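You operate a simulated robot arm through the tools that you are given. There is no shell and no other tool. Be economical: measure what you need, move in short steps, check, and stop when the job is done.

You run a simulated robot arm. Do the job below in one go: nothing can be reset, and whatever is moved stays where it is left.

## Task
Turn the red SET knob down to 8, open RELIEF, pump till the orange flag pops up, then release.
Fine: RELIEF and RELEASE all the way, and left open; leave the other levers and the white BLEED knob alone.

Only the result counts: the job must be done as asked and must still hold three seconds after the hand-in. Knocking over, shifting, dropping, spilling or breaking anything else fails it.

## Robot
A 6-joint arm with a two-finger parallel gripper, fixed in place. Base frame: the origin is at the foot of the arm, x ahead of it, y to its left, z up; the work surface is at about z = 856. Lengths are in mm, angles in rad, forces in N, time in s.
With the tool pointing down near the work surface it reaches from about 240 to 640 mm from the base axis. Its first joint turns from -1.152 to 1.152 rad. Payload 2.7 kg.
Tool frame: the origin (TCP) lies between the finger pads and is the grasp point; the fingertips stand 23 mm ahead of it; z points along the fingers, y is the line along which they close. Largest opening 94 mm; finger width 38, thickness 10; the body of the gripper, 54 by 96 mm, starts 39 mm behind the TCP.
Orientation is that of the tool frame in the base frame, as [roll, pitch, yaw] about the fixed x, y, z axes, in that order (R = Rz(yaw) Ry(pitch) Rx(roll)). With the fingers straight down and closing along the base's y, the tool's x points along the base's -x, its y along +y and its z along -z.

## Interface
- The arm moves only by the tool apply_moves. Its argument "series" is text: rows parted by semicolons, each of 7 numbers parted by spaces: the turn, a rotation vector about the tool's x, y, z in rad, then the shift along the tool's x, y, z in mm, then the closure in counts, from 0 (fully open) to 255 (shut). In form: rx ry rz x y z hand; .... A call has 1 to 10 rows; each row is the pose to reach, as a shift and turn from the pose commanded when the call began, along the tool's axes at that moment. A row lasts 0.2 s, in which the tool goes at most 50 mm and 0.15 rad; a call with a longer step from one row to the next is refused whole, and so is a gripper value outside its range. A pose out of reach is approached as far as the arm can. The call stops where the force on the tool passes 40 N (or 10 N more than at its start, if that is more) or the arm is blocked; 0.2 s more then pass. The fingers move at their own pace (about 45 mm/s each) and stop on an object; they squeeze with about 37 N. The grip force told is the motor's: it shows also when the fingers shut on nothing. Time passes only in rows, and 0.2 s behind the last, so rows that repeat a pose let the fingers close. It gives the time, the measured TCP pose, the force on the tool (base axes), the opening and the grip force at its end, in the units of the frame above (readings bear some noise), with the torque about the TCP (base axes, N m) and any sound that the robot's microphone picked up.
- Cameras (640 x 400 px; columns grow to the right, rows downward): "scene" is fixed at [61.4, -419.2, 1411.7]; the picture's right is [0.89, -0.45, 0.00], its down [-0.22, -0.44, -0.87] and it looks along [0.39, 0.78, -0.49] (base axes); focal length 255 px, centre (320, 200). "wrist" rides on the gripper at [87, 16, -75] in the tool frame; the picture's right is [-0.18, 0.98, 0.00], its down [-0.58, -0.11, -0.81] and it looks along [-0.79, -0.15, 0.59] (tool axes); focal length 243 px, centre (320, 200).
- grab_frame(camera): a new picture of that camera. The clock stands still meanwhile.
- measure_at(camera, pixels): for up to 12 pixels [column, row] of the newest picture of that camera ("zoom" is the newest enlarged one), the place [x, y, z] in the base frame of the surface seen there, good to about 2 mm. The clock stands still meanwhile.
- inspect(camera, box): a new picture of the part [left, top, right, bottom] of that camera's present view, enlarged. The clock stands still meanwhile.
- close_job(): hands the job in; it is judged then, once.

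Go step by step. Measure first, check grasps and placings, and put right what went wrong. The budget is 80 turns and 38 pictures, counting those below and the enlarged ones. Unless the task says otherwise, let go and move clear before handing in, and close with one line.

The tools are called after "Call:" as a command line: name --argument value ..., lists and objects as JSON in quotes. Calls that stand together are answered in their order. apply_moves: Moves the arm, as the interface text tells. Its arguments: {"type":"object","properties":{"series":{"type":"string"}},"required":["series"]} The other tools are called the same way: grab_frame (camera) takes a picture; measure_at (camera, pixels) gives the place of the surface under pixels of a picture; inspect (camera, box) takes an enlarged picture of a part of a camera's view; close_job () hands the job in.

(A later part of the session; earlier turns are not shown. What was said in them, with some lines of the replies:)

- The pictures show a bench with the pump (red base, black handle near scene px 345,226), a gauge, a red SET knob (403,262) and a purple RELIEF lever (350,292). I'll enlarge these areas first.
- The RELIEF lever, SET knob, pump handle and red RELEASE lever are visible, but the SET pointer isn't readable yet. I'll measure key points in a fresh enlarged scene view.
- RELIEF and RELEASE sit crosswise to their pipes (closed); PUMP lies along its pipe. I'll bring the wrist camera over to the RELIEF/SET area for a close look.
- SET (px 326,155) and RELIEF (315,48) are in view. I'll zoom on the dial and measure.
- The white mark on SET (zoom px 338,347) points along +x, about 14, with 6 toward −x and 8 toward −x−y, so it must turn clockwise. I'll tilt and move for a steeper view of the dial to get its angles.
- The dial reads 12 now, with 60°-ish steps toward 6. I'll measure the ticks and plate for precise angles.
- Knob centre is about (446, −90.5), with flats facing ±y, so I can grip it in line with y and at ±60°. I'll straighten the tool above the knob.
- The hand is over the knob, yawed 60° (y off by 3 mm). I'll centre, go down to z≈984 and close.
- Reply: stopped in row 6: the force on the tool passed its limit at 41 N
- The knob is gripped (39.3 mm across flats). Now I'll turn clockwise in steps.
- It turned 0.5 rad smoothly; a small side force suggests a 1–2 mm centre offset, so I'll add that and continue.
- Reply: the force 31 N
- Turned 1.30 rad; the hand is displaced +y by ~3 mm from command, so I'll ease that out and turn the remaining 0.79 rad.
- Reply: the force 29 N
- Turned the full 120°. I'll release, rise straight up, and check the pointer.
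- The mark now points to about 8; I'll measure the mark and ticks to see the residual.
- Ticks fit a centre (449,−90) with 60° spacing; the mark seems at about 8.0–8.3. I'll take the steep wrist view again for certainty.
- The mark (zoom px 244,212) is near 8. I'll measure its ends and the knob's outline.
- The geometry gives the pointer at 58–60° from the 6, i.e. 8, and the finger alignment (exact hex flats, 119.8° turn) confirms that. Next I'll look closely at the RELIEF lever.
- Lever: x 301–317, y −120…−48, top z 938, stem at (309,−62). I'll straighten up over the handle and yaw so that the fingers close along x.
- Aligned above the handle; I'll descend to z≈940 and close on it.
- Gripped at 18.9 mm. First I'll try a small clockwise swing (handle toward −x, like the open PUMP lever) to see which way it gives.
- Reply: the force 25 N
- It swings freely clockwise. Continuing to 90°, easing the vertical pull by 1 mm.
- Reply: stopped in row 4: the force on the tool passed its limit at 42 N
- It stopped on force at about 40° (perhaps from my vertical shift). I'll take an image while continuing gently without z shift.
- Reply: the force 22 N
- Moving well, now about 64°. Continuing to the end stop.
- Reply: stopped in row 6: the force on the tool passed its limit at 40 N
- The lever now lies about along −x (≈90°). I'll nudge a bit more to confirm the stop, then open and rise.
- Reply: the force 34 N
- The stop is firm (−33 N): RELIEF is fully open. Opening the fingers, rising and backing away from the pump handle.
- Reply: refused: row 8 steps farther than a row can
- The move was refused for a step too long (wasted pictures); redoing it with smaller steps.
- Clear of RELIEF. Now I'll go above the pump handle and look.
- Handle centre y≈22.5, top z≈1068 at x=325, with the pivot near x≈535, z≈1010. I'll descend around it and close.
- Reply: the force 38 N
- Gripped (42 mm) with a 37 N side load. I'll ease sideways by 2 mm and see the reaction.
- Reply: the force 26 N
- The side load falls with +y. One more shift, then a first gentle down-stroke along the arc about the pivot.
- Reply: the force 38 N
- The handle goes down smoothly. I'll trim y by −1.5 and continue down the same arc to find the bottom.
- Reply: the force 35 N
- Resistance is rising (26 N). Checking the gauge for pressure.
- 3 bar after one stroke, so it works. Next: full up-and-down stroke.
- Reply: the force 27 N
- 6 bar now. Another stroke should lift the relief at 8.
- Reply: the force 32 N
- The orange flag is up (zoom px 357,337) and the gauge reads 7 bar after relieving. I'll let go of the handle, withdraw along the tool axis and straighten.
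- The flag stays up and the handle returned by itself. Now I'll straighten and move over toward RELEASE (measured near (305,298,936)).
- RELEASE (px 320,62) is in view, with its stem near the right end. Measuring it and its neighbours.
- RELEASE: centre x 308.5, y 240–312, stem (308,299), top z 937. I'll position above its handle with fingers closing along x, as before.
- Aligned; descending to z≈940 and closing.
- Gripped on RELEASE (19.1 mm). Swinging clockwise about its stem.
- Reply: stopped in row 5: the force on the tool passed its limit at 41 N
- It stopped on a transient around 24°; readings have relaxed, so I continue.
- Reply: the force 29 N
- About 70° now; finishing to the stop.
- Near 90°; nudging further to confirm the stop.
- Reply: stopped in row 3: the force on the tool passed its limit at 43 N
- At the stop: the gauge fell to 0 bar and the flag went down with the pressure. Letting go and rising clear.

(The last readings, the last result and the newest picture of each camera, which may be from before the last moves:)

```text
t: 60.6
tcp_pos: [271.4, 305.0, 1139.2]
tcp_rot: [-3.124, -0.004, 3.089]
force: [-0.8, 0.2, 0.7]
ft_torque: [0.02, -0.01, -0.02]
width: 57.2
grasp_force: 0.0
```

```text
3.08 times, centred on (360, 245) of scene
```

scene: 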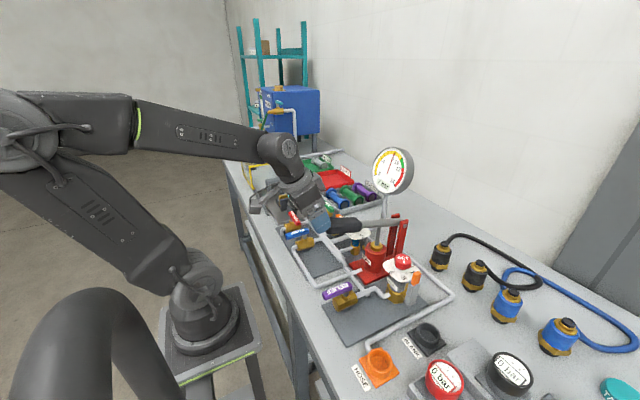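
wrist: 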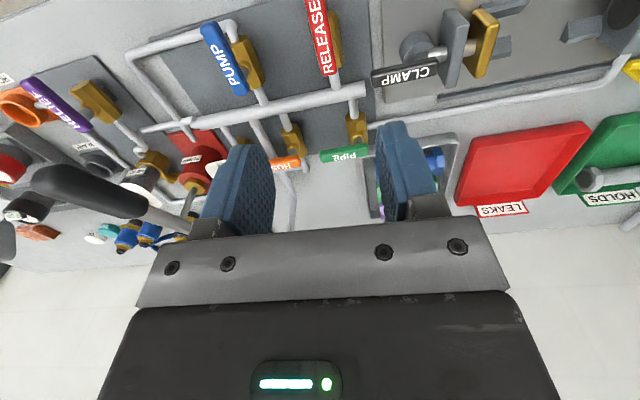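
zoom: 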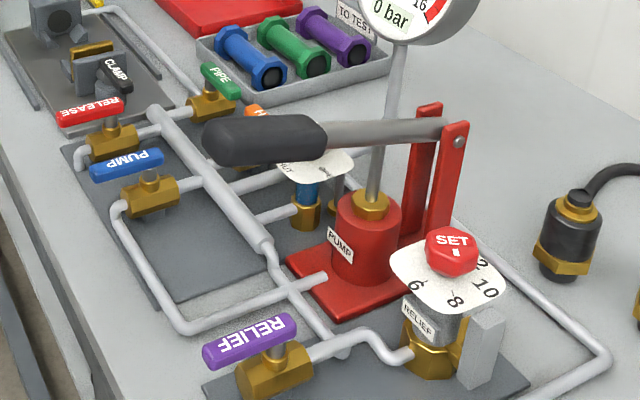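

Pressure is released, and levers lie along their pipes. I'll verify both lever directions by measurement.

Call:
measure_at --camera "zoom" --pixels '[[210, 349], [288, 321], [250, 335], [65, 112], [118, 100], [97, 166], [158, 154], [452, 240], [456, 253]]'

Call:
measure_at --camera "wrist" --pixels '[[316, 5], [321, 35], [326, 68], [210, 30], [239, 88], [40, 90], [80, 124]]'

```text
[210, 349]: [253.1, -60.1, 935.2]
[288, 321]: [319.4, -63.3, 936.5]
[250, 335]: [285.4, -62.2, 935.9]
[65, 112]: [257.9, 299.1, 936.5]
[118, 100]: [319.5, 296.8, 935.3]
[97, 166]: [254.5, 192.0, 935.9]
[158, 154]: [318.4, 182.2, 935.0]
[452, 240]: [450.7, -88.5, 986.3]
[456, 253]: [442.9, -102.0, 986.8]
```

```text
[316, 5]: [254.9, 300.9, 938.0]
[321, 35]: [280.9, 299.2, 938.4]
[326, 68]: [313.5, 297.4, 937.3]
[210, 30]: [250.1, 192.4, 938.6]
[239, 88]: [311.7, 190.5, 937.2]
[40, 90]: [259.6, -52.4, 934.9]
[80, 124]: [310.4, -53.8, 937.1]
```

RELIEF and RELEASE both lie along −x at their stops, SET reads 8, the gauge is at 0, and the hand is clear. Handing in.

Call:
close_job

```text
The job is handed in.
```

I turned SET down to 8, opened RELIEF fully, pumped until the orange flag popped up, then opened RELEASE fully. The gauge fell to 0 bar, both levers are left open at their stops, and the other levers and the BLEED knob were not touched.
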